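You operate a simulated robot arm through the tools that you are given. There is no shell and no other tool.

The job below is to be done with a simulated two-armed robot. You get a single attempt, and the scene is never put back.

Task
Glue the long black lid onto the case in the blue drawer.
Fine: heat as the lid says; lid in the rim, drawer knob to LONG, drawer shut before the start; heat off once the lamp is out.

It is judged by the outcome, as a careful person would: the job done as asked, and still so three seconds after it is handed in. It fails if anything else is knocked over, pushed out of place, dropped, spilled or broken. Lids that push on must go on centred and level and be pressed home; caps that screw on are set level and turned clockwise until they are tight.

Robot
Two 7-joint arms with fingered hands on one trunk that stands fixed in place. Base frame: the origin is at the foot of the trunk, x ahead of it, y to its left, z up. Lengths are in cm, angles in degrees, forces in N, time in s.
The left shoulder is at [7, 16.6, 121.8], the right one opposite. With the tool pointing down near the work surface each hand reaches from about 10 to 86 cm from the base axis, measured 20 degrees to its own side. Payload 4.1 kg a hand.
Tool frame (each hand has its own): the origin (TCP) lies between the finger pads and is the grasp point; the fingertips stand 3.2 cm ahead of it; z points along the fingers, y is the line along which they close. The gripper opens to 10.8 cm; its body begins 3.8 cm behind the TCP. The gripper is a hand of 4 fingers: y runs from the thumb to the fingers, the wrist lies at [-1.6, -10.8, -18.6] in the tool frame, and closing takes about 1.5 s.
Orientation is told as [roll, pitch, yaw] about the base's x, y, z axes, in that order, counted from this pose: with the fingers straight down and the wrist toward the robot, the tool's x, y and z point along [0, 1, 0], [1, 0, 0] and [0, 0, -1] of the base frame.

Tools
- The arms move only by the tool play_rows. It takes "left_steps", "right_steps" or both (then of equal length, played together; a hand with none holds still); each is a list that holds one entry, the list of rows, each a list of 7 numbers: the shift along the tool's x, y, z in cm, then the turn, a rotation vector about the tool's x, y, z in degrees, then the finger opening in cm, from 0 to 10.8. In form: [[[tx, ty, tz, rx, ry, rz, jaw], ...]]. A call has 1 to 20 rows; each row shifts and turns the commanded pose from where the row before left it, along the tool's axes as they then stand. Rows are played at 5 a second. More than 5 cm and 8.6 degrees between two rows, or a gripper value outside its range, and nothing of the call is played. A pose out of reach is approached as far as the arm can. The call stops where the force on the tool passes 40 N (or 10 N more than at its start, if that is more) or the arm is blocked; 0.2 s more then pass. Each finger travels about 4.5 cm/s and halts on what it meets, pressing with about 31 N; the grip force reading is that of the motor and also rises with nothing between the fingers. The clock runs only during rows and for 0.2 s after the last one: add rows that do not move to give the fingers time. It gives the time, the measured TCP pose, the force on the tool (base axes), the opening and the grip force at its end, in the units of the frame above (readings bear some noise), with the torque about the TCP (base axes, N m) and any sound that the robot's microphone picked up.
- Cameras (640 x 400 px; columns grow to the right, rows downward): "scene" is now at [12.42, 7.64, 145.92]; the picture's right is [0.62, -0.79, 0.00], its down [-0.40, -0.31, -0.86] and it looks along [0.68, 0.53, -0.51] (base axes); focal length 214 px, centre (320, 200). "left" rides on the left gripper at [-6.4, -9.3, -13.1] in its tool frame; the picture's right is [-0.80, -0.28, 0.53], its down [0.55, -0.71, 0.45] and it looks along [0.25, 0.65, 0.72] (tool axes); focal length 247 px, centre (320, 200). "right" rides on the right gripper at [6.4, -9.3, -13.1] in its tool frame; the picture's right is [-0.80, 0.28, -0.53], its down [-0.55, -0.71, 0.45] and it looks along [-0.25, 0.65, 0.72] (tool axes); focal length 247 px, centre (320, 200). There is no depth. A picture from a camera that has moved, and an enlarged one, comes with that camera's place and axes in the base frame and with its lens. The place of the scene camera against the robot may be out by one fixed shift of up to 2.5 cm in any direction.
- snapshot(camera): a new picture of that camera. It takes no simulated time.
- lift_body(by): slides the trunk up (or, below 0, down) by that many cm; the arms and the scene camera ride with it, the base frame stays. It gives what a move gives, with no picture.
- preshape(shape, hand): the hand has 4 fingers and takes this shape, open, in about a second: jaw (thumb against the fingers, like two jaws); tri (thumb and two fingers); tip (a fingertip pinch); poke (one finger out to press); point (the index stretched); flat (the hand flat); cup (the hand cupped); fist (a fist). The gripper value then closes the fingers along that shape, each until it touches; the sizes above hold for jaw. It gives what a move gives, with no picture.
- aim_head(pan, tilt): turns the head with the scene camera to pan (to the left, within 86 degrees either way) and tilt (down, from -29 to 69), counted from straight ahead of the robot. It gives what a move gives.
- enlarge(camera, box): a new picture of the part [left, top, right, bottom] of that camera's present view, enlarged. It takes no simulated time.
- sign_off(): hands the job in; it is judged then, once.

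Nothing tells you positions but the pictures and the camera data. Unless the task says otherwise, let go and move clear before handing in.

The tools are called by a JSON object that holds its "op" and its "data". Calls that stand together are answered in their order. play_rows: Moves the arms, as the interface text tells. Its arguments: {"type":"object","properties":{"left_steps":{"type":"array","items":{"type":"array","items":{"type":"array","items":{"type":"number"}}}},"right_steps":{"type":"array","items":{"type":"array","items":{"type":"array","items":{"type":"number"}}}}},"required":[]} The other tools are called the same way: lift_body (by) moves the trunk up or down; preshape (shape, hand) gives the hand a shape; aim_head (pan, tilt) turns the head that bears the scene camera; snapshot (camera) takes a picture; enlarge (camera, box) takes an enlarged picture of a part of a camera's view; sign_off () hands the job in.

At the start:

```text
clock: 0.0
left_eef_pos: [40.09, 35.81, 134.28]
left_orientation: [0.0, 0.0, 0.0]
left_contact_force: [0.0, 0.2, -0.5]
left_wrist_torque: [0.01, 0.0, 0.01]
left_gripper_width: 10.77
left_grasp_force: 0.1
left_shape: jaw
right_eef_pos: [61.86, 3.92, 131.04]
right_orientation: [0.1, 0.1, 0.1]
right_contact_force: [-0.1, 0.0, -0.6]
right_wrist_torque: [0.03, 0.03, 0.0]
right_gripper_width: 10.77
right_grasp_force: 0.1
right_shape: jaw
trunk travel left (down, up): [-72.5, 21.5]
head pan, tilt (commanded): [38.3, 30.4]
```

scene: 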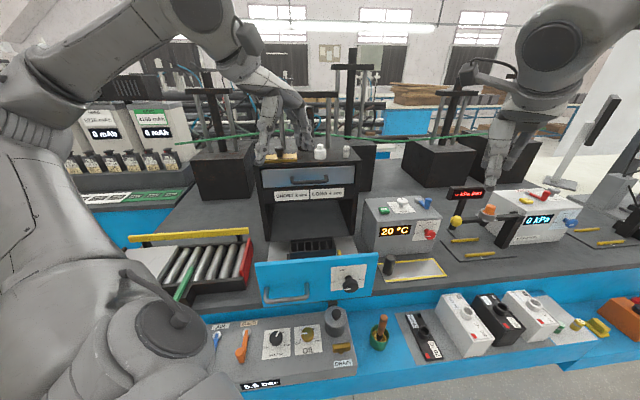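
right: 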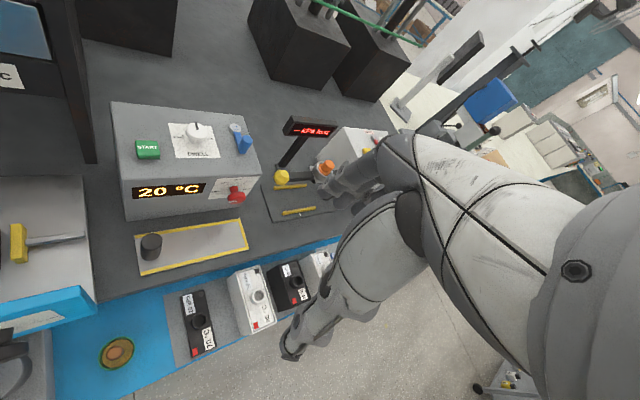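
left: 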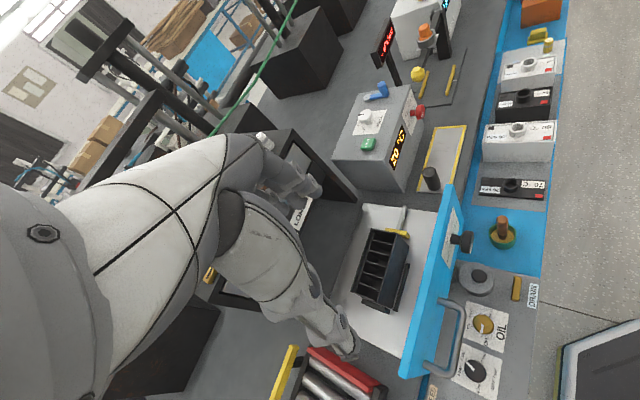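

The scene shows a bench with a blue drawer holding a black case, a control box reading 20 °C, and a row of lids at the front right of the bench. I'll look closer at the labels before moving anything.

{"op": "enlarge", "data": {"camera": "scene", "box": [240, 220, 400, 320]}}

{"op": "enlarge", "data": {"camera": "scene", "box": [350, 180, 480, 290]}}

{"op": "enlarge", "data": {"camera": "scene", "box": [380, 280, 600, 390]}}

{"op": "enlarge", "data": {"camera": "right", "box": [100, 90, 270, 230]}}

{"op": "enlarge", "data": {"camera": "right", "box": [160, 240, 340, 370]}}

{"op": "enlarge", "data": {"camera": "left", "box": [340, 170, 560, 390]}}

{"op": "enlarge", "data": {"camera": "left", "box": [460, 20, 580, 210]}}

{"op": "enlarge", "data": {"camera": "scene", "box": [250, 140, 370, 220]}}

```text
4.00 times, centred on (320, 270) of scene
camera zoom: at [12.42, 7.64, 145.92], right [0.62, -0.79, 0.0], down [-0.4, -0.31, -0.86], along [0.68, 0.53, -0.51], focal length 858 px, centre (320, -80)
```

zoom: 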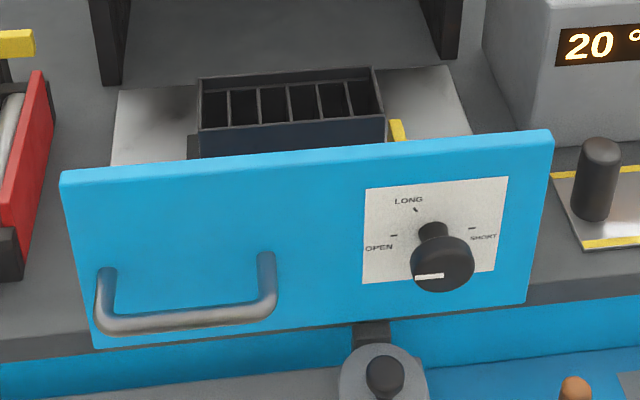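

```text
3.64 times, centred on (415, 235) of scene
camera zoom: at [12.42, 7.64, 145.92], right [0.62, -0.79, 0.0], down [-0.4, -0.31, -0.86], along [0.68, 0.53, -0.51], focal length 780 px, centre (-26, 73)
```

zoom: 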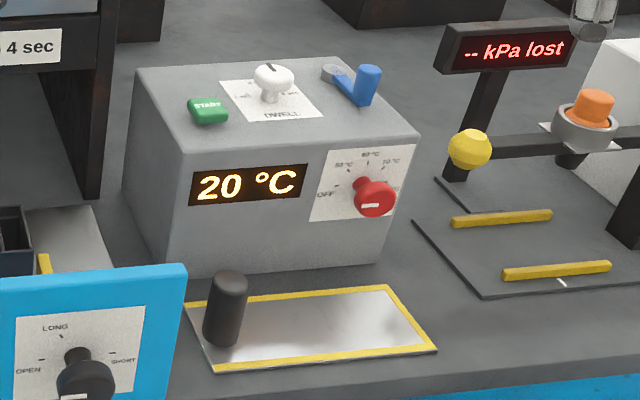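

```text
2.91 times, centred on (490, 335) of scene
camera zoom: at [12.42, 7.64, 145.92], right [0.62, -0.79, 0.0], down [-0.4, -0.31, -0.86], along [0.68, 0.53, -0.51], focal length 624 px, centre (-174, -193)
```

zoom: 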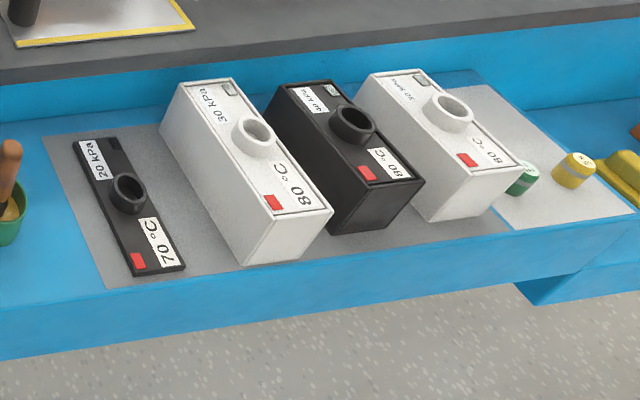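

```text
2.86 times, centred on (185, 160) of right
camera zoom: at [52.67, 10.35, 144.21], right [0.28, -0.8, 0.53], down [-0.71, -0.55, -0.45], along [0.65, -0.25, -0.72], focal length 706 px, centre (706, 314)
```

zoom: 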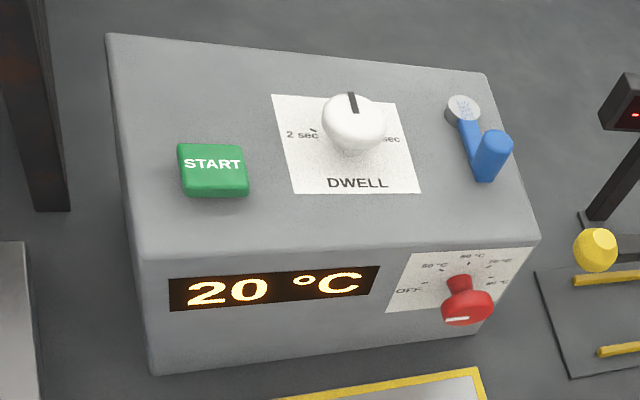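

```text
3.08 times, centred on (250, 305) of right
camera zoom: at [52.67, 10.35, 144.21], right [0.28, -0.8, 0.53], down [-0.71, -0.55, -0.45], along [0.65, -0.25, -0.72], focal length 760 px, centre (535, -123)
```

zoom: 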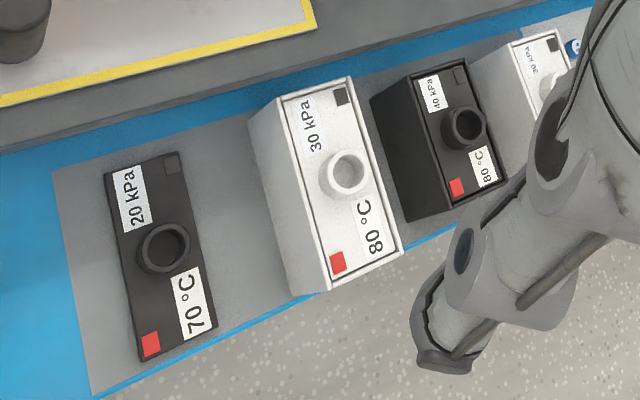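

```text
1.82 times, centred on (450, 280) of left
camera zoom: at [30.95, 29.48, 147.43], right [-0.28, -0.8, -0.53], down [-0.71, 0.55, -0.45], along [0.65, 0.25, -0.72], focal length 449 px, centre (84, 54)
```

zoom: 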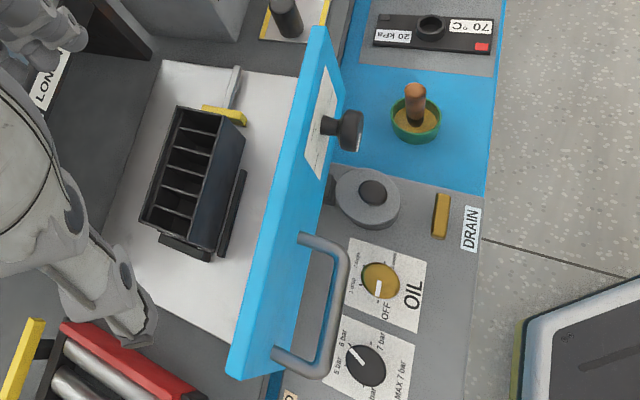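

```text
2.11 times, centred on (520, 115) of left
camera zoom: at [30.95, 29.48, 147.43], right [-0.28, -0.8, -0.53], down [-0.71, 0.55, -0.45], along [0.65, 0.25, -0.72], focal length 520 px, centre (-101, 379)
```

zoom: 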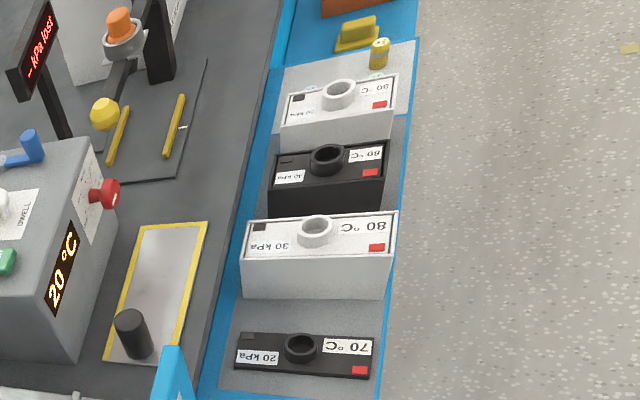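

```text
5.00 times, centred on (310, 180) of scene
camera zoom: at [12.42, 7.64, 145.92], right [0.62, -0.79, 0.0], down [-0.4, -0.31, -0.86], along [0.68, 0.53, -0.51], focal length 1072 px, centre (370, 300)
```

zoom: 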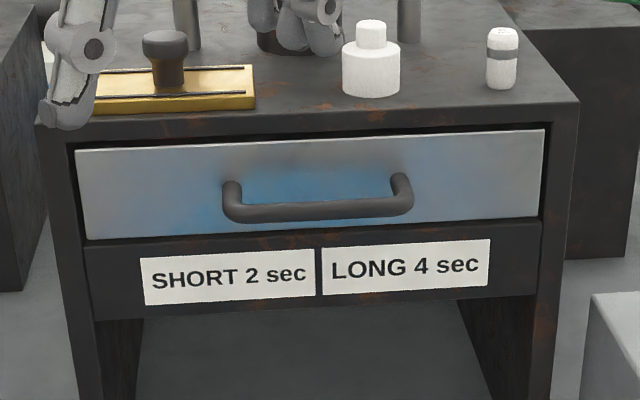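

The black flat lid says 70 °C / 20 kPa. The drawer knob has OPEN/LONG/SHORT, and the control box has a heat knob (red), a DWELL knob (white), START (green) and a blue lever. I'll aim the head for closer views.

{"op": "aim_head", "data": {"pan": 10, "tilt": 50}}

{"op": "snapshot", "data": {"camera": "scene"}}

{"op": "enlarge", "data": {"camera": "right", "box": [105, 100, 185, 150]}}

{"op": "enlarge", "data": {"camera": "right", "box": [165, 110, 275, 180]}}

{"op": "enlarge", "data": {"camera": "right", "box": [190, 170, 270, 220]}}

{"op": "enlarge", "data": {"camera": "left", "box": [350, 210, 430, 290]}}

```text
clock: 0.9
left_eef_pos: [40.14, 35.76, 134.31]
left_orientation: [0.0, 0.0, 0.0]
left_contact_force: [0.0, 0.7, 0.1]
left_wrist_torque: [0.06, 0.0, 0.0]
left_gripper_width: 10.77
left_grasp_force: 0.1
left_shape: jaw
right_eef_pos: [61.77, 3.94, 131.03]
right_orientation: [0.0, 0.2, 0.0]
right_contact_force: [0.7, 0.2, 0.2]
right_wrist_torque: [0.0, 0.0, -0.02]
right_gripper_width: 10.75
right_grasp_force: 0.0
right_shape: jaw
trunk travel left (down, up): [-72.5, 21.5]
head pan, tilt (commanded): [10.0, 50.0]
```

```text
taken
camera scene: at [12.91, 3.39, 143.04], right [0.17, -0.98, 0.0], down [-0.75, -0.13, -0.64], along [0.63, 0.11, -0.77], focal length 214 px, centre (320, 200)
```

scene: 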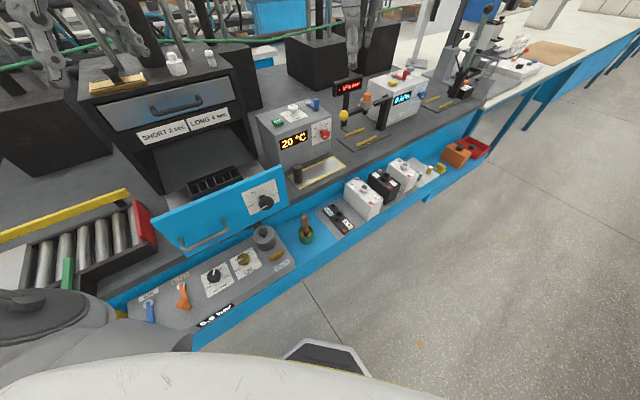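

```text
8.00 times, centred on (145, 125) of right
camera zoom: at [52.67, 10.35, 144.22], right [0.28, -0.8, 0.53], down [-0.71, -0.55, -0.45], along [0.65, -0.25, -0.72], focal length 1976 px, centre (1720, 800)
```

zoom: 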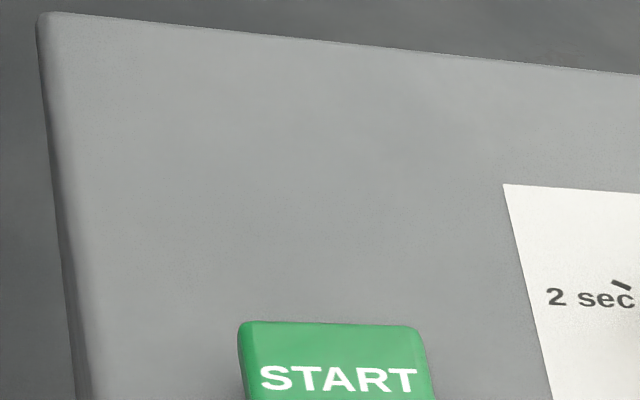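

```text
5.71 times, centred on (220, 145) of right
camera zoom: at [52.67, 10.35, 144.22], right [0.28, -0.8, 0.53], down [-0.71, -0.55, -0.45], along [0.65, -0.25, -0.72], focal length 1411 px, centre (891, 514)
```

zoom: 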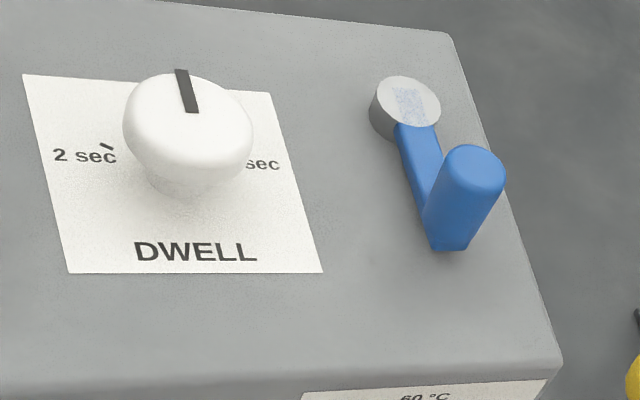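

```text
8.00 times, centred on (230, 195) of right
camera zoom: at [52.67, 10.35, 144.22], right [0.28, -0.8, 0.53], down [-0.71, -0.55, -0.45], along [0.65, -0.25, -0.72], focal length 1976 px, centre (1040, 240)
```

zoom: 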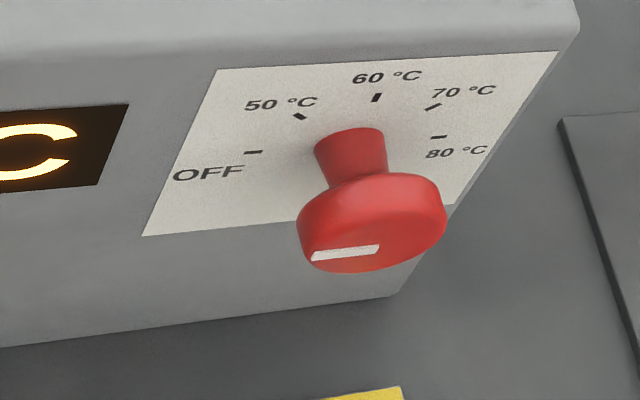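

```text
5.00 times, centred on (390, 250) of left
camera zoom: at [30.94, 29.49, 147.43], right [-0.28, -0.8, -0.53], down [-0.71, 0.55, -0.45], along [0.65, 0.25, -0.72], focal length 1235 px, centre (-30, -50)
```

zoom: 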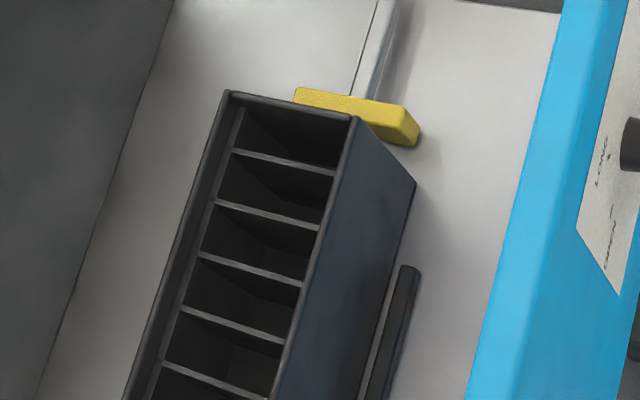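

The dial on the red knob reads OFF/50/60/70/80 and the white DWELL knob points up between the settings. I'll zoom from the head camera on each panel.

{"op": "enlarge", "data": {"camera": "scene", "box": [250, 80, 350, 180]}}

{"op": "enlarge", "data": {"camera": "scene", "box": [120, 220, 300, 330]}}

{"op": "enlarge", "data": {"camera": "scene", "box": [330, 50, 510, 150]}}

{"op": "enlarge", "data": {"camera": "scene", "box": [290, 140, 450, 250]}}

{"op": "enlarge", "data": {"camera": "scene", "box": [70, 20, 270, 150]}}

{"op": "enlarge", "data": {"camera": "scene", "box": [140, 140, 300, 250]}}

```text
4.00 times, centred on (300, 130) of scene
camera zoom: at [12.91, 3.39, 143.04], right [0.17, -0.98, 0.0], down [-0.75, -0.13, -0.64], along [0.63, 0.11, -0.77], focal length 858 px, centre (400, 480)
```

zoom: 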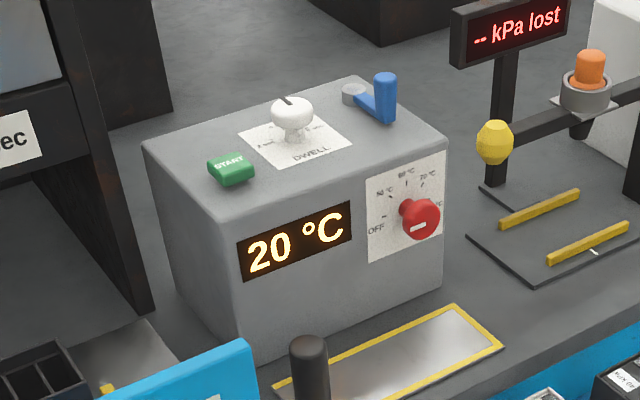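

```text
3.56 times, centred on (210, 275) of scene
camera zoom: at [12.91, 3.39, 143.04], right [0.17, -0.98, 0.0], down [-0.75, -0.13, -0.64], along [0.63, 0.11, -0.77], focal length 763 px, centre (711, -67)
```

zoom: 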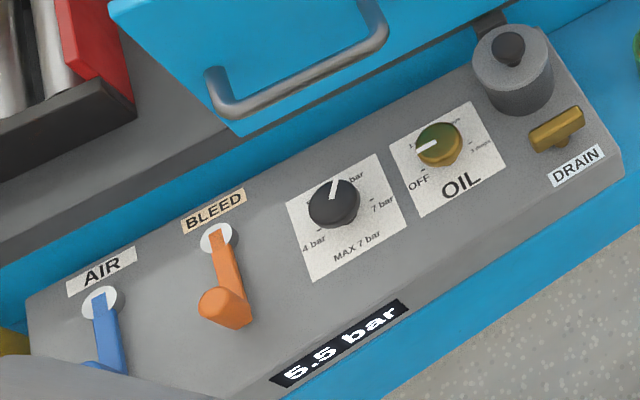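

```text
3.56 times, centred on (420, 100) of scene
camera zoom: at [12.91, 3.39, 143.04], right [0.17, -0.98, 0.0], down [-0.75, -0.13, -0.64], along [0.63, 0.11, -0.77], focal length 763 px, centre (-36, 556)
```

zoom: 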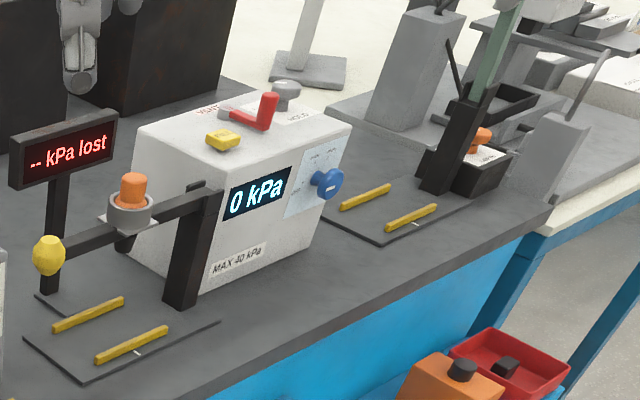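

```text
3.64 times, centred on (370, 195) of scene
camera zoom: at [12.91, 3.39, 143.04], right [0.17, -0.98, 0.0], down [-0.75, -0.13, -0.64], along [0.63, 0.11, -0.77], focal length 780 px, centre (138, 218)
```

zoom: 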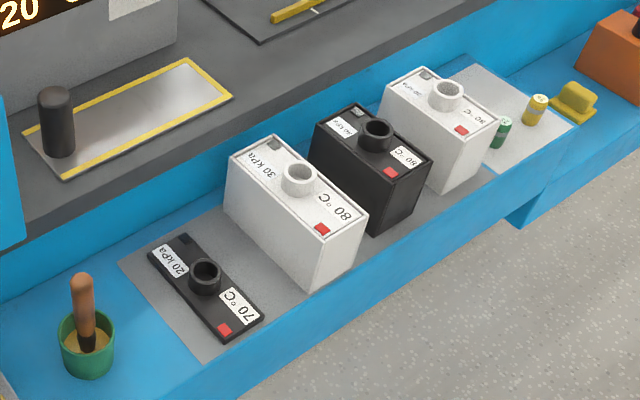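

```text
3.08 times, centred on (170, 85) of scene
camera zoom: at [12.91, 3.39, 143.04], right [0.17, -0.98, 0.0], down [-0.75, -0.13, -0.64], along [0.63, 0.11, -0.77], focal length 660 px, centre (782, 554)
```

zoom: 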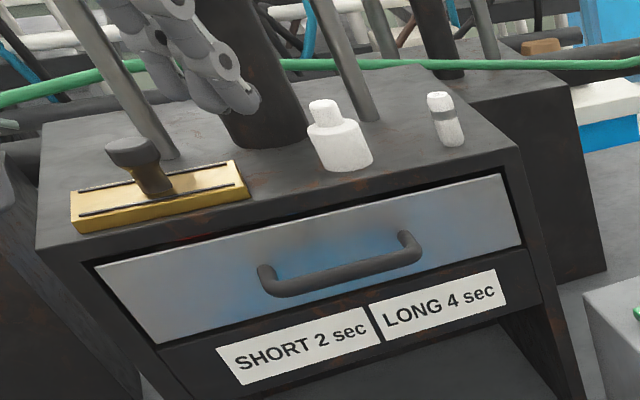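

```text
3.64 times, centred on (220, 195) of scene
camera zoom: at [12.91, 3.39, 143.04], right [0.17, -0.98, 0.0], down [-0.75, -0.13, -0.64], along [0.63, 0.11, -0.77], focal length 780 px, centre (684, 218)
```

zoom: 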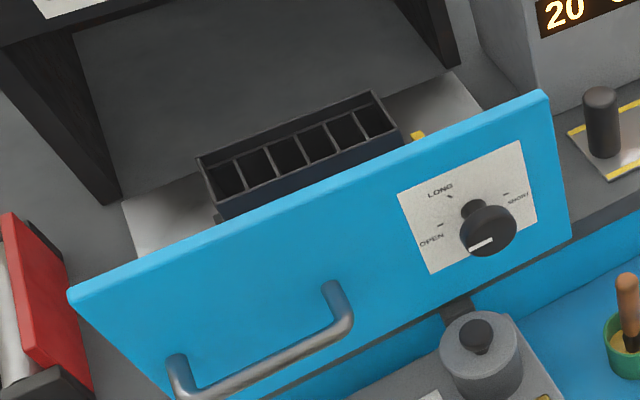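

The bench stands about 45° to the robot, with the control box top near z≈103, the bench top near z≈89.5 and the lid near [62, 3, 74]. I'll bring both hand cameras closer: the right to the control box, the left over the drawer.

{"op": "play_rows", "data": {"right_steps": [[[1.82, 1.62, 3.2, 0, 0, 0, 10.8], [1.82, 1.62, 3.2, 0, 0, 0, 10.8], [1.82, 1.62, 3.2, 0, 0, 0, 10.8], [1.82, 1.62, 3.2, 0, 0, 0, 10.8], [1.82, 1.62, 3.2, 0, 0, 0, 10.8], [0, 0, 0, 0, 0, -8.5, 10.8], [0, 0, 0, 0, 0, -8.5, 10.8], [0, 0, 0, 0, 0, -8.5, 10.8], [0, 0, 0, 0, 0, -8.5, 10.8], [0, 0, 0, 0, 0, -8.5, 10.8], [0, 0, 0, 0, 0, -8.5, 10.8], [0, 0, 0, 0, 0, -8.5, 10.8]]], "left_steps": [[[0, 0.67, 4, 0, 0, 0, 10.8], [0, 0.67, 4, 0, 0, 0, 10.8], [0, 0.67, 4, 0, 0, 0, 10.8], [0, 0.67, 4, 0, 0, 0, 10.8], [0, 0.67, 4, 0, 0, 0, 10.8], [0, 0.67, 4, 0, 0, 0, 10.8], [0, 0, 0, 0, 0, -8, 10.8], [0, 0, 0, 0, 0, -8, 10.8], [0, 0, 0, 0, 0, -8, 10.8], [0, 0, 0, 0, 0, 0, 10.8], [0, 0, 0, 0, 0, 0, 10.8], [0, 0, 0, 0, 0, 0, 10.8]]]}}

{"op": "snapshot", "data": {"camera": "right"}}

{"op": "snapshot", "data": {"camera": "left"}}

{"op": "snapshot", "data": {"camera": "scene"}}

```text
clock: 3.5
left_eef_pos: [43.96, 35.83, 110.45]
left_orientation: [0.0, 0.0, 24.0]
left_contact_force: [-1.2, 0.0, 0.8]
left_wrist_torque: [-0.03, 0.0, 0.01]
left_gripper_width: 10.77
left_grasp_force: 0.1
left_shape: jaw
right_eef_pos: [70.01, 12.98, 115.11]
right_orientation: [0.1, -0.1, 45.4]
right_contact_force: [0.2, 0.6, 0.3]
right_wrist_torque: [0.02, -0.02, -0.02]
right_gripper_width: 10.75
right_grasp_force: 0.0
right_shape: jaw
right hand out of reach, approached as far as the arm can: row 11, 12
trunk travel left (down, up): [-72.5, 21.5]
head pan, tilt (commanded): [10.0, 50.0]
```

```text
taken
camera right: at [59.04, 10.89, 128.22], right [0.77, -0.36, 0.53], down [-0.11, -0.89, -0.45], along [0.63, 0.29, -0.72], focal length 247 px, centre (320, 200)
```

right: 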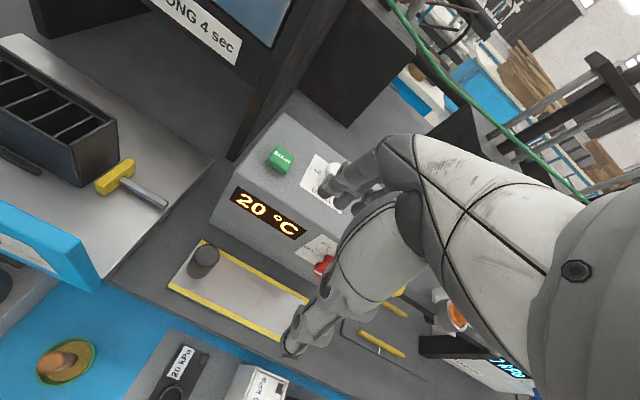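

```text
taken
camera left: at [38.29, 26.24, 123.56], right [0.07, -0.84, -0.53], down [-0.87, 0.21, -0.45], along [0.49, 0.49, -0.72], focal length 247 px, centre (320, 200)
```

left: 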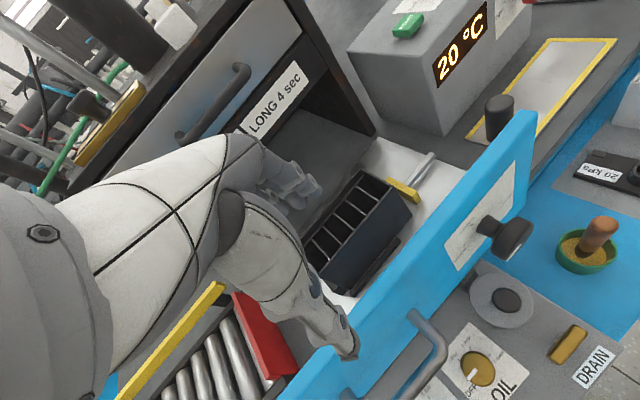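

```text
taken
camera scene: at [12.92, 3.37, 143.03], right [0.17, -0.98, 0.0], down [-0.75, -0.13, -0.64], along [0.63, 0.11, -0.77], focal length 214 px, centre (320, 200)
```

scene: 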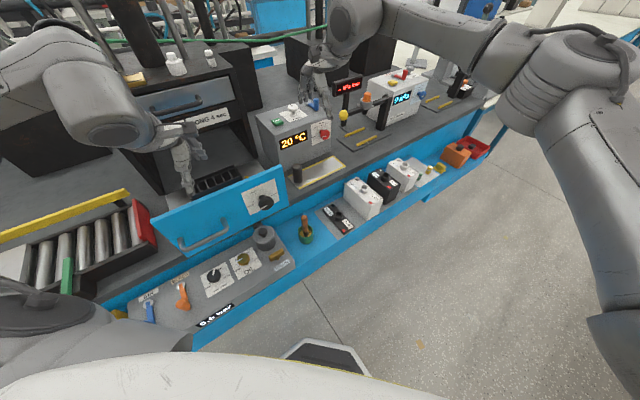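

Both hands moved fine; the right wrist stops around 45° of yaw there. I'll zoom in on the case, the drawer clamp and the box.

{"op": "enlarge", "data": {"camera": "left", "box": [290, 150, 450, 300]}}

{"op": "enlarge", "data": {"camera": "right", "box": [0, 30, 220, 240]}}

{"op": "enlarge", "data": {"camera": "scene", "box": [260, 90, 340, 140]}}

{"op": "enlarge", "data": {"camera": "left", "box": [430, 150, 550, 280]}}

```text
2.67 times, centred on (370, 225) of left
camera zoom: at [38.29, 26.24, 123.56], right [0.07, -0.84, -0.53], down [-0.87, 0.21, -0.45], along [0.49, 0.49, -0.72], focal length 659 px, centre (187, 133)
```

zoom: 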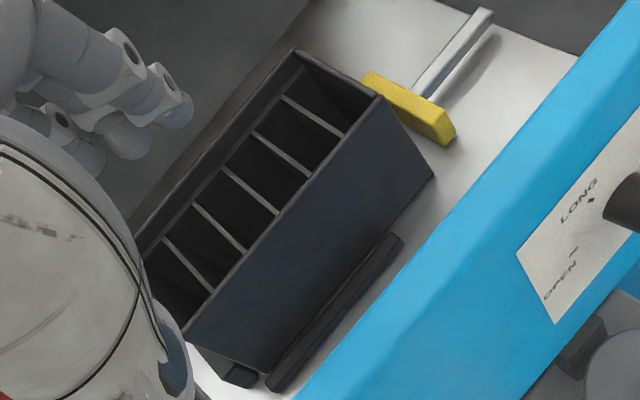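

```text
1.90 times, centred on (110, 135) of right
camera zoom: at [59.04, 10.89, 128.22], right [0.77, -0.36, 0.53], down [-0.11, -0.89, -0.45], along [0.63, 0.29, -0.72], focal length 470 px, centre (720, 324)
```

zoom: 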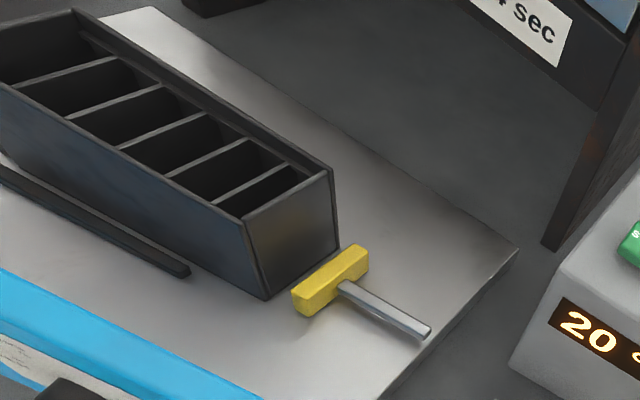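

```text
8.00 times, centred on (300, 115) of scene
camera zoom: at [12.92, 3.37, 143.03], right [0.17, -0.98, 0.0], down [-0.75, -0.13, -0.64], along [0.63, 0.11, -0.77], focal length 1716 px, centre (480, 880)
```

zoom: 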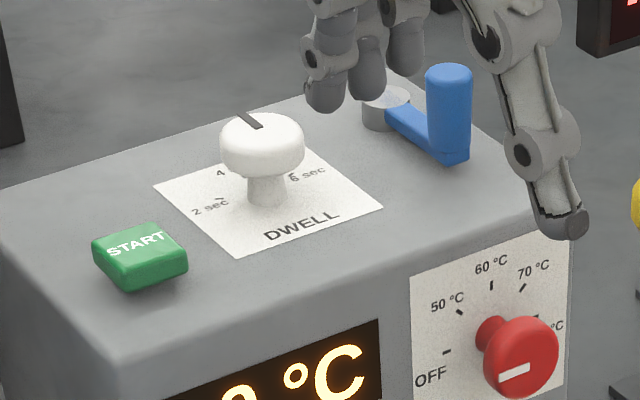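

```text
3.08 times, centred on (490, 215) of left
camera zoom: at [38.29, 26.24, 123.56], right [0.07, -0.84, -0.53], down [-0.87, 0.21, -0.45], along [0.49, 0.49, -0.72], focal length 760 px, centre (-203, 154)
```

zoom: 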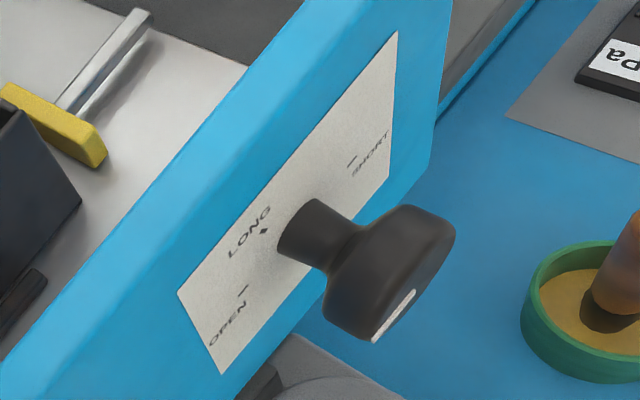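

The DWELL knob already points to 4 sec (LONG). The case is at about [53, 40.6], its top near z≈97, lying at 45°. I'll check the case rim and lid for orientation marks, plus the air panel readout.

{"op": "enlarge", "data": {"camera": "right", "box": [0, 30, 130, 190]}}

{"op": "enlarge", "data": {"camera": "scene", "box": [310, 195, 370, 245]}}

{"op": "enlarge", "data": {"camera": "scene", "box": [340, 150, 440, 225]}}

{"op": "enlarge", "data": {"camera": "scene", "box": [130, 250, 300, 335]}}

{"op": "enlarge", "data": {"camera": "scene", "box": [180, 150, 280, 215]}}

```text
2.50 times, centred on (65, 110) of right
camera zoom: at [59.04, 10.89, 128.22], right [0.77, -0.36, 0.53], down [-0.11, -0.89, -0.45], along [0.63, 0.29, -0.72], focal length 617 px, centre (958, 425)
```

zoom: 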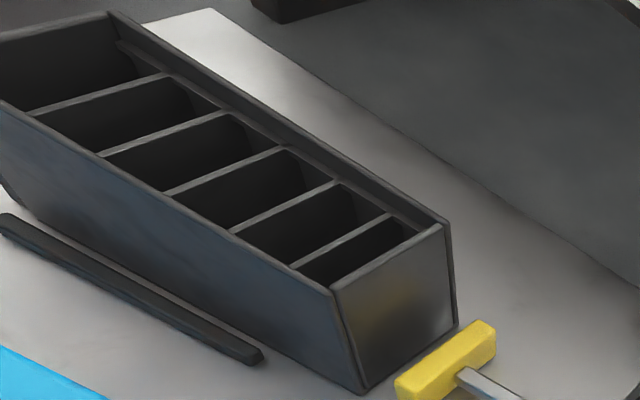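

```text
8.00 times, centred on (340, 220) of scene
camera zoom: at [12.92, 3.37, 143.03], right [0.17, -0.98, 0.0], down [-0.75, -0.13, -0.64], along [0.63, 0.11, -0.77], focal length 1716 px, centre (160, 40)
```

zoom: 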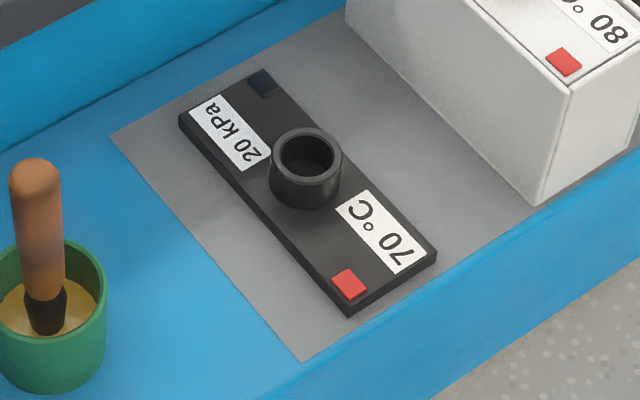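

```text
5.33 times, centred on (390, 188) of scene
camera zoom: at [12.92, 3.37, 143.03], right [0.17, -0.98, 0.0], down [-0.75, -0.13, -0.64], along [0.63, 0.11, -0.77], focal length 1144 px, centre (-53, 267)
```

zoom: 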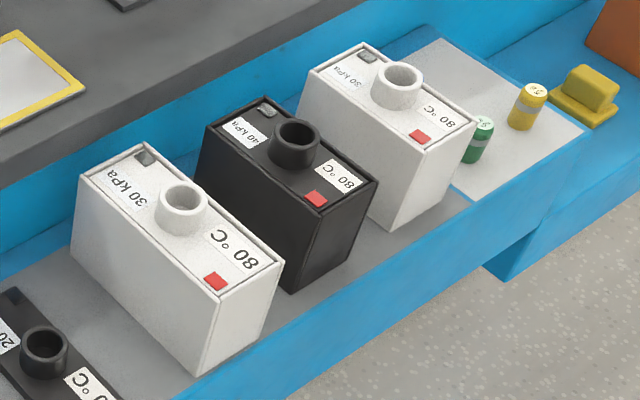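

```text
3.76 times, centred on (215, 292) of scene
camera zoom: at [12.92, 3.37, 143.03], right [0.17, -0.98, 0.0], down [-0.75, -0.13, -0.64], along [0.63, 0.11, -0.77], focal length 807 px, centre (715, -148)
```

zoom: 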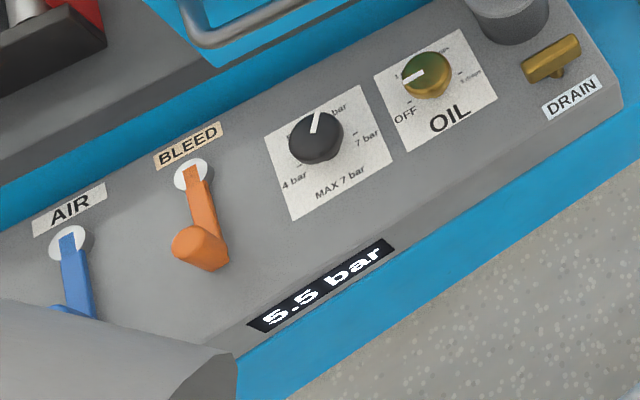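

```text
6.15 times, centred on (230, 182) of scene
camera zoom: at [12.92, 3.37, 143.03], right [0.17, -0.98, 0.0], down [-0.75, -0.13, -0.64], along [0.63, 0.11, -0.77], focal length 1320 px, centre (874, 308)
```

zoom: 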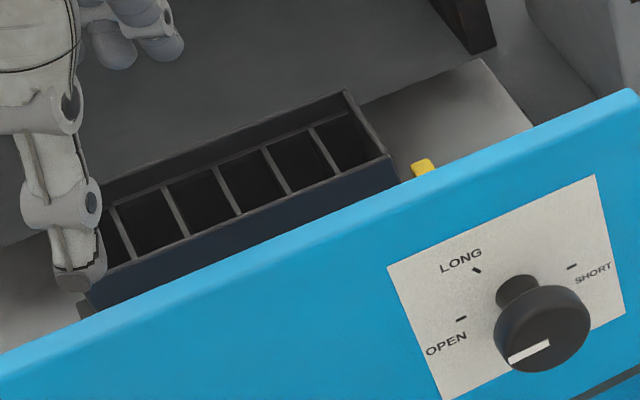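

No marks show on the case, and DWELL and air look ready. Next I'll back the right hand off and turn it, and raise the left hand so that I can lower the trunk for better reach.

{"op": "play_rows", "data": {"right_steps": [[[0, -4.5, -1.5, 0, 0, 0, 10.8], [0, -4.5, -1.5, 0, 0, 0, 10.8], [0, -4.5, -1.5, 0, 0, 0, 10.8], [0, -4.5, -1.5, 0, 0, 0, 10.8], [0, 0, 0, 0, 0, 8.22, 10.8], [0, 0, 0, 0, 0, 8.22, 10.8], [0, 0, 0, 0, 0, 8.22, 10.8], [0, 0, 0, 0, 0, 8.22, 10.8], [0, 0, 0, 0, 0, 8.22, 10.8], [0, 0, 0, 0, 0, 8.22, 10.8], [0, 0, 0, 0, 0, 8.22, 10.8], [0, 0, 0, 0, 0, 8.22, 10.8], [0, 0, 0, 0, 0, 8.22, 10.8], [0, 0, 0, 0, 0, 8.22, 10.8], [0, 0, 0, 0, 0, 8.22, 10.8]]], "left_steps": [[[0, 0, -4, 0, 0, 0, 10.8], [0, 0, -4, 0, 0, 0, 10.8], [0, 0, -4, 0, 0, 0, 10.8], [0, 0, 0, 0, 0, 0, 10.8], [0, 0, 0, 0, 0, 0, 10.8], [0, 0, 0, 0, 0, 0, 10.8], [0, 0, 0, 0, 0, 0, 10.8], [0, 0, 0, 0, 0, 0, 10.8], [0, 0, 0, 0, 0, 0, 10.8], [0, 0, 0, 0, 0, 0, 10.8], [0, 0, 0, 0, 0, 0, 10.8], [0, 0, 0, 0, 0, 0, 10.8], [0, 0, 0, 0, 0, 0, 10.8], [0, 0, 0, 0, 0, 0, 10.8], [0, 0, 0, 0, 0, 0, 10.8]]]}}

{"op": "snapshot", "data": {"camera": "scene"}}

```text
clock: 6.7
left_eef_pos: [44.09, 35.9, 122.28]
left_orientation: [0.0, 0.0, 24.0]
left_contact_force: [-0.3, 1.1, 0.1]
left_wrist_torque: [-0.03, 0.0, -0.01]
left_gripper_width: 10.79
left_grasp_force: 0.1
left_shape: jaw
right_eef_pos: [57.31, 0.24, 121.05]
right_orientation: [0.1, 0.0, -45.3]
right_contact_force: [-1.1, 0.5, -0.1]
right_wrist_torque: [-0.02, 0.01, -0.01]
right_gripper_width: 10.75
right_grasp_force: 0.1
right_shape: jaw
trunk travel left (down, up): [-72.5, 21.5]
head pan, tilt (commanded): [10.0, 50.0]
```

```text
taken
camera scene: at [12.93, 3.45, 143.03], right [0.17, -0.98, 0.0], down [-0.75, -0.13, -0.64], along [0.63, 0.11, -0.77], focal length 214 px, centre (320, 200)
```

scene: 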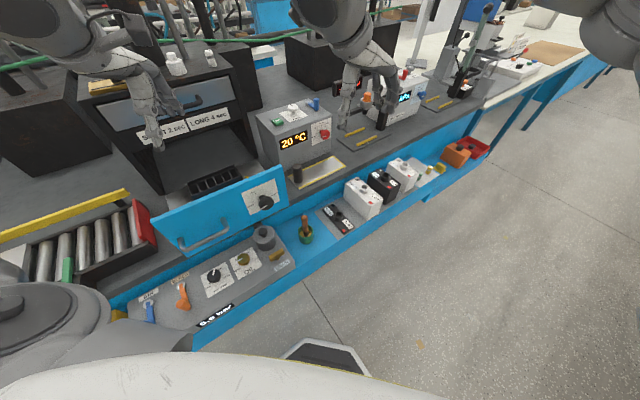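

Now I'll pitch the right hand so its fingers point horizontally into the bench, towards the heat knob.

{"op": "play_rows", "data": {"right_steps": [[[0, 0, 0, 0, 8.2, 0, 10.8], [0, 0, 0, 0, 8.2, 0, 10.8], [0, 0, 0, 0, 8.2, 0, 10.8], [0, 0, 0, 0, 8.2, 0, 10.8], [0, 0, 0, 0, 8.2, 0, 10.8], [0, 0, 0, 0, 8.2, 0, 10.8], [0, 0, 0, 0, 8.2, 0, 10.8], [0, 0, 0, 0, 8.2, 0, 10.8], [0, 0, 0, 0, 8.2, 0, 10.8], [0, 0, 0, 0, 8.2, 0, 10.8], [0, 0, 0, 0, 8.0, 0, 10.8]]]}}

{"op": "lift_body", "data": {"by": -12}}

{"op": "snapshot", "data": {"camera": "right"}}

{"op": "snapshot", "data": {"camera": "scene"}}

```text
clock: 9.1
left_eef_pos: [43.64, 36.44, 122.14]
left_orientation: [-0.2, 0.0, 24.0]
left_contact_force: [-0.8, 0.7, 0.3]
left_wrist_torque: [-0.1, -0.01, -0.04]
left_gripper_width: 10.76
left_grasp_force: 0.1
left_shape: jaw
right_eef_pos: [56.98, 0.76, 121.12]
right_orientation: [90.1, -0.3, -45.0]
right_contact_force: [-0.3, 0.7, 0.0]
right_wrist_torque: [-0.01, 0.01, -0.05]
right_gripper_width: 10.76
right_grasp_force: 0.1
right_shape: jaw
trunk travel left (down, up): [-72.5, 21.5]
head pan, tilt (commanded): [10.0, 50.0]
```

```text
clock: 10.6
left_eef_pos: [44.03, 35.86, 110.22]
left_orientation: [0.0, 0.0, 24.1]
left_contact_force: [0.1, 0.7, 0.8]
left_wrist_torque: [-0.01, 0.01, -0.02]
left_gripper_width: 10.77
left_grasp_force: 0.1
left_shape: jaw
right_eef_pos: [57.32, 0.29, 109.08]
right_orientation: [90.0, 0.0, -45.1]
right_contact_force: [-0.4, -0.4, -0.5]
right_wrist_torque: [-0.02, 0.04, 0.02]
right_gripper_width: 10.76
right_grasp_force: 0.1
right_shape: jaw
trunk travel left (down, up): [-60.5, 33.5]
head pan, tilt (commanded): [10.0, 50.0]
```

```text
taken
camera right: at [41.46, -2.5, 115.55], right [-0.18, -0.58, -0.8], down [-0.18, 0.82, -0.55], along [0.97, 0.05, -0.25], focal length 247 px, centre (320, 200)
```

right: 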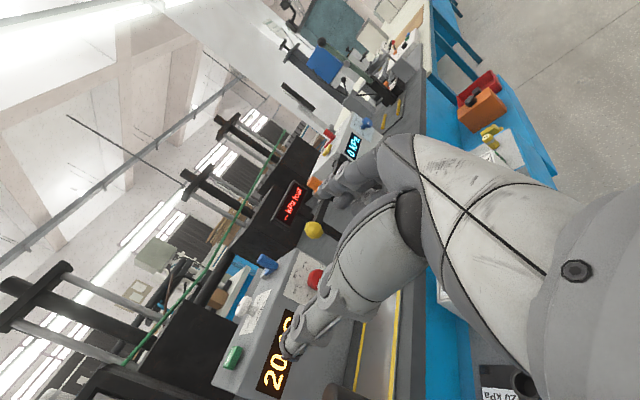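

```text
taken
camera scene: at [12.88, 3.38, 131.04], right [0.17, -0.98, 0.0], down [-0.75, -0.13, -0.64], along [0.63, 0.11, -0.77], focal length 214 px, centre (320, 200)
```

scene: 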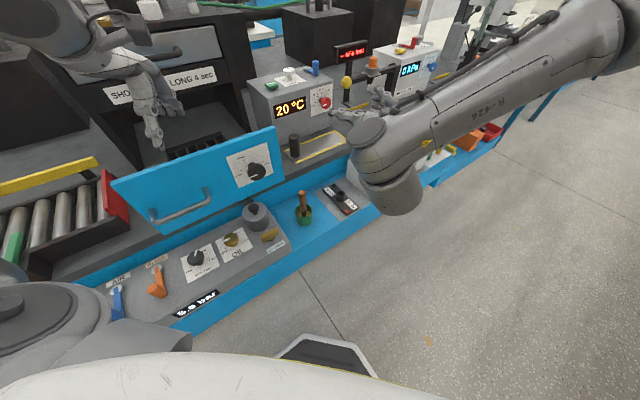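

The heat knob triangulates to about [82.2, 11.8, 97.3], with its head 2.2 cm off the panel. I'll bring the right hand in front of it, aligned with its axis but still short of it.

{"op": "play_rows", "data": {"right_steps": [[[-2.95, 2.375, 1, 0, 0, 0, 10.8], [-2.95, 2.375, 1, 0, 0, 0, 10.8], [-2.95, 2.375, 1, 0, 0, 0, 10.8], [-2.95, 2.375, 1, 0, 0, 0, 10.8], [0, 0, 3.4, 0, 0, 0, 10.8], [0, 0, 3.4, 0, 0, 0, 10.8], [0, 0, 3.4, 0, 0, 0, 10.8], [0, 0, 0, 0, 0, 0, 10.8]]]}}

{"op": "snapshot", "data": {"camera": "right"}}

{"op": "snapshot", "data": {"camera": "scene"}}

{"op": "snapshot", "data": {"camera": "left"}}

```text
clock: 12.4
left_eef_pos: [43.9, 35.82, 110.31]
left_orientation: [0.0, 0.1, 23.9]
left_contact_force: [0.5, -0.6, 0.0]
left_wrist_torque: [0.05, 0.0, 0.0]
left_gripper_width: 10.75
left_grasp_force: 0.1
left_shape: jaw
right_eef_pos: [74.05, 3.44, 97.43]
right_orientation: [89.8, 0.2, -45.1]
right_contact_force: [-1.1, 0.6, 0.3]
right_wrist_torque: [0.01, 0.05, -0.01]
right_gripper_width: 10.76
right_grasp_force: 0.2
right_shape: jaw
trunk travel left (down, up): [-60.5, 33.5]
head pan, tilt (commanded): [10.0, 50.0]
```

```text
taken
camera right: at [58.29, 0.81, 103.85], right [-0.18, -0.58, -0.8], down [-0.18, 0.82, -0.55], along [0.97, 0.05, -0.25], focal length 247 px, centre (320, 200)
```

right: 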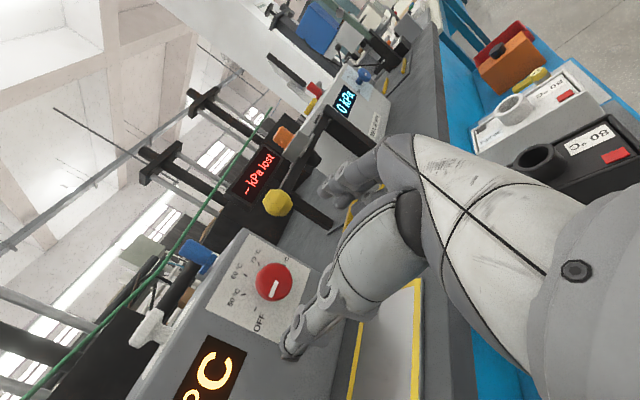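

```text
taken
camera scene: at [12.85, 3.35, 131.04], right [0.17, -0.98, 0.0], down [-0.75, -0.13, -0.64], along [0.63, 0.11, -0.77], focal length 214 px, centre (320, 200)
```

scene: 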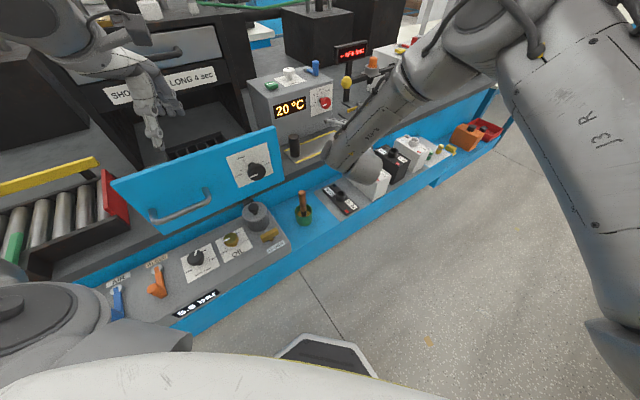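

```text
taken
camera left: at [38.18, 26.21, 123.49], right [0.07, -0.84, -0.53], down [-0.87, 0.21, -0.45], along [0.49, 0.49, -0.72], focal length 247 px, centre (320, 200)
```

left: 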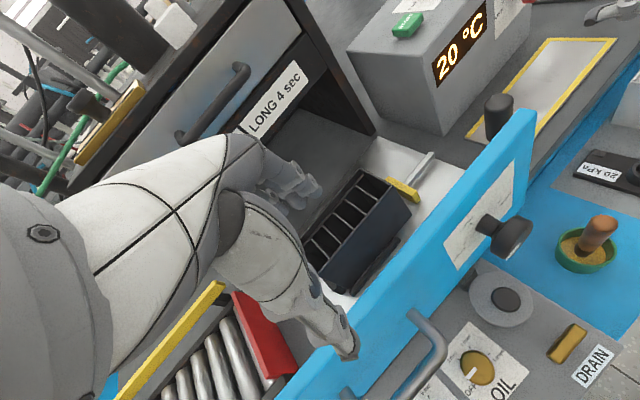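

The hand lines up roughly with the red knob. I'll zoom in to refine where the knob is.

{"op": "enlarge", "data": {"camera": "right", "box": [190, 220, 350, 370]}}

{"op": "enlarge", "data": {"camera": "scene", "box": [250, 60, 410, 180]}}

```text
2.67 times, centred on (270, 295) of right
camera zoom: at [58.29, 0.81, 103.85], right [-0.18, -0.58, -0.8], down [-0.18, 0.82, -0.55], along [0.97, 0.05, -0.25], focal length 659 px, centre (453, -53)
```

zoom: 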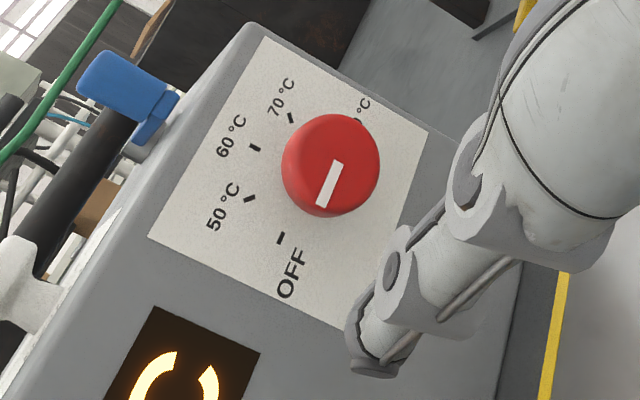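

```text
3.33 times, centred on (330, 120) of scene
camera zoom: at [12.85, 3.35, 131.04], right [0.17, -0.98, 0.0], down [-0.75, -0.13, -0.64], along [0.63, 0.11, -0.77], focal length 715 px, centre (287, 467)
```

zoom: 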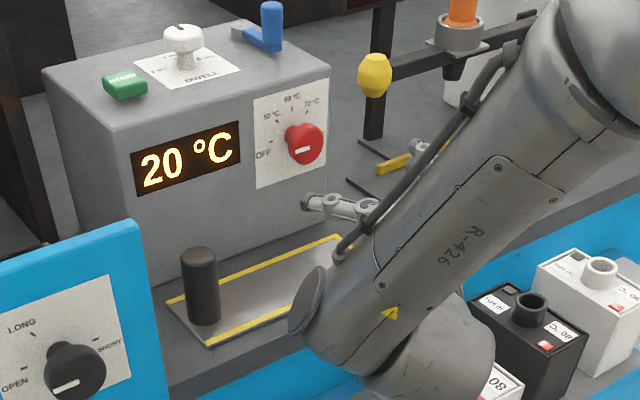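

The knob axis is at about w=50, z=96.5 in bench terms, with the head front 2.5 cm off the panel. I'll move in so the fingertips stop just short of the panel, then close on the knob.

{"op": "play_rows", "data": {"right_steps": [[[-0.9, 0, 2.0, 0, 0, 0, 10.8], [0, 0, 2.0, 0, 0, 0, 10.8], [0, 0, 2.0, 0, 0, 0, 10.8], [0, 0, 1.5, 0, 0, 0, 10.8], [0, 0, 1.0, 0, 0, 0, 10.8], [0, 0, 0.8, 0, 0, 0, 10.8], [0, 0, 0.7, 0, 0, 0, 10.8], [0, 0, 0, 0, 0, 0, 10.8]]]}}

{"op": "snapshot", "data": {"camera": "right"}}

{"op": "enlarge", "data": {"camera": "scene", "box": [250, 60, 410, 180]}}

{"op": "enlarge", "data": {"camera": "right", "box": [190, 180, 430, 370]}}

```text
clock: 14.2
left_eef_pos: [44.02, 35.85, 110.25]
left_orientation: [-0.1, 0.0, 24.0]
left_contact_force: [-0.6, -0.7, 0.2]
left_wrist_torque: [-0.01, 0.0, 0.03]
left_gripper_width: 10.75
left_grasp_force: 0.0
left_shape: jaw
right_eef_pos: [81.1, 10.56, 96.48]
right_orientation: [90.0, 0.1, -45.1]
right_contact_force: [-0.4, 0.1, -0.2]
right_wrist_torque: [-0.04, -0.05, 0.01]
right_gripper_width: 10.76
right_grasp_force: 0.1
right_shape: jaw
trunk travel left (down, up): [-60.5, 33.5]
head pan, tilt (commanded): [10.0, 50.0]
```

```text
taken
camera right: at [65.27, 7.88, 102.86], right [-0.18, -0.58, -0.8], down [-0.18, 0.82, -0.55], along [0.97, 0.05, -0.25], focal length 247 px, centre (320, 200)
```

right: 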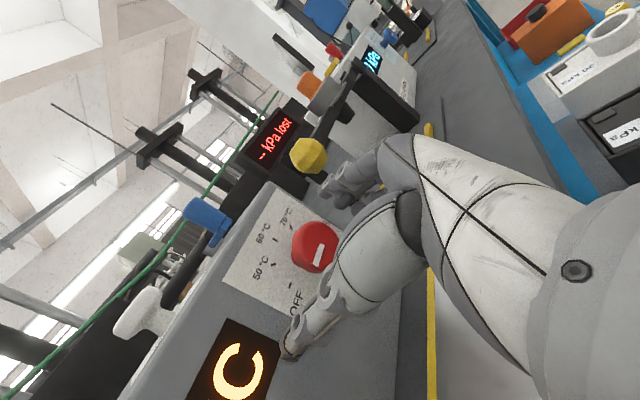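

```text
3.33 times, centred on (330, 120) of scene
camera zoom: at [12.91, 3.38, 131.03], right [0.17, -0.98, 0.0], down [-0.75, -0.13, -0.64], along [0.63, 0.11, -0.77], focal length 715 px, centre (287, 467)
```

zoom: 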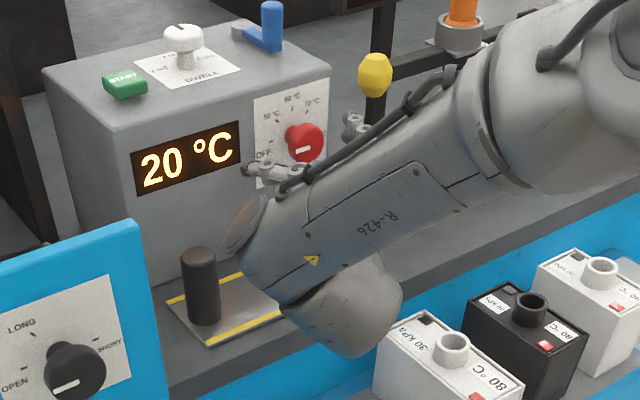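

```text
2.11 times, centred on (310, 275) of right
camera zoom: at [65.27, 7.88, 102.86], right [-0.18, -0.58, -0.8], down [-0.18, 0.82, -0.55], along [0.97, 0.05, -0.25], focal length 520 px, centre (341, 42)
```

zoom: 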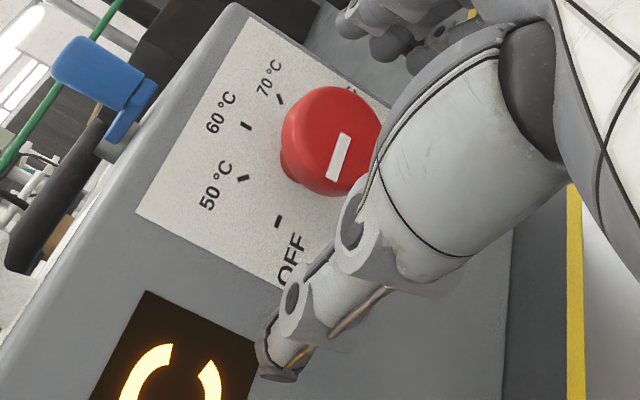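

The TCP sits on the knob axis with clear space all around, so I'll close the fingers on it.

{"op": "play_rows", "data": {"right_steps": [[[0, 0, 0, 0, 0, 0, 6], [0, 0, 0, 0, 0, 0, 4], [0, 0, 0, 0, 0, 0, 2.5], [0, 0, 0, 0, 0, 0, 2.5], [0, 0, 0, 0, 0, 0, 2.5], [0, 0, 0, 0, 0, 0, 2.5], [0, 0, 0, 0, 0, 0, 2.5], [0, 0, 0, 0, 0, 0, 2.5]]]}}

{"op": "enlarge", "data": {"camera": "right", "box": [190, 180, 430, 370]}}

{"op": "enlarge", "data": {"camera": "scene", "box": [270, 70, 370, 150]}}

```text
clock: 16.0
left_eef_pos: [44.07, 36.0, 110.11]
left_orientation: [-0.1, 0.2, 24.0]
left_contact_force: [0.2, 0.4, 0.1]
left_wrist_torque: [0.01, 0.02, 0.03]
left_gripper_width: 10.77
left_grasp_force: 0.0
left_shape: jaw
right_eef_pos: [81.15, 10.71, 96.3]
right_orientation: [89.9, -0.1, -45.0]
right_contact_force: [3.4, 9.2, -0.4]
right_wrist_torque: [0.01, -0.05, 0.09]
right_gripper_width: 2.77
right_grasp_force: 31.3
right_shape: jaw
trunk travel left (down, up): [-60.5, 33.5]
head pan, tilt (commanded): [10.0, 50.0]
```

```text
2.11 times, centred on (310, 275) of right
camera zoom: at [65.28, 8.08, 102.83], right [-0.18, -0.58, -0.8], down [-0.18, 0.82, -0.55], along [0.97, 0.05, -0.25], focal length 520 px, centre (341, 42)
```

zoom: 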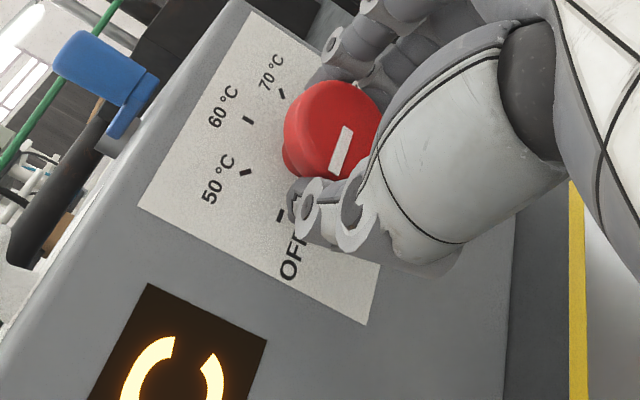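

```text
5.00 times, centred on (320, 110) of scene
camera zoom: at [12.98, 3.56, 131.02], right [0.17, -0.98, 0.0], down [-0.75, -0.13, -0.64], along [0.63, 0.11, -0.77], focal length 1072 px, centre (320, 650)
```

zoom: 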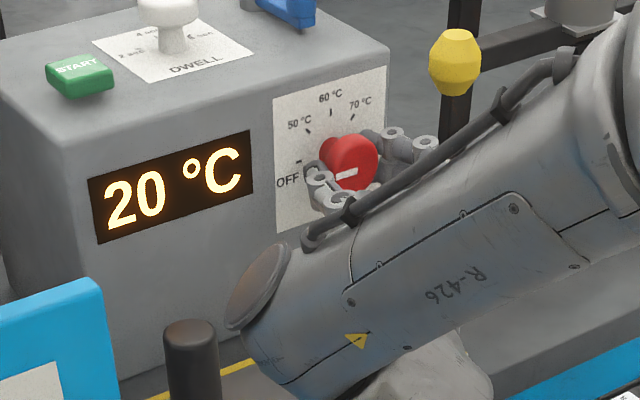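

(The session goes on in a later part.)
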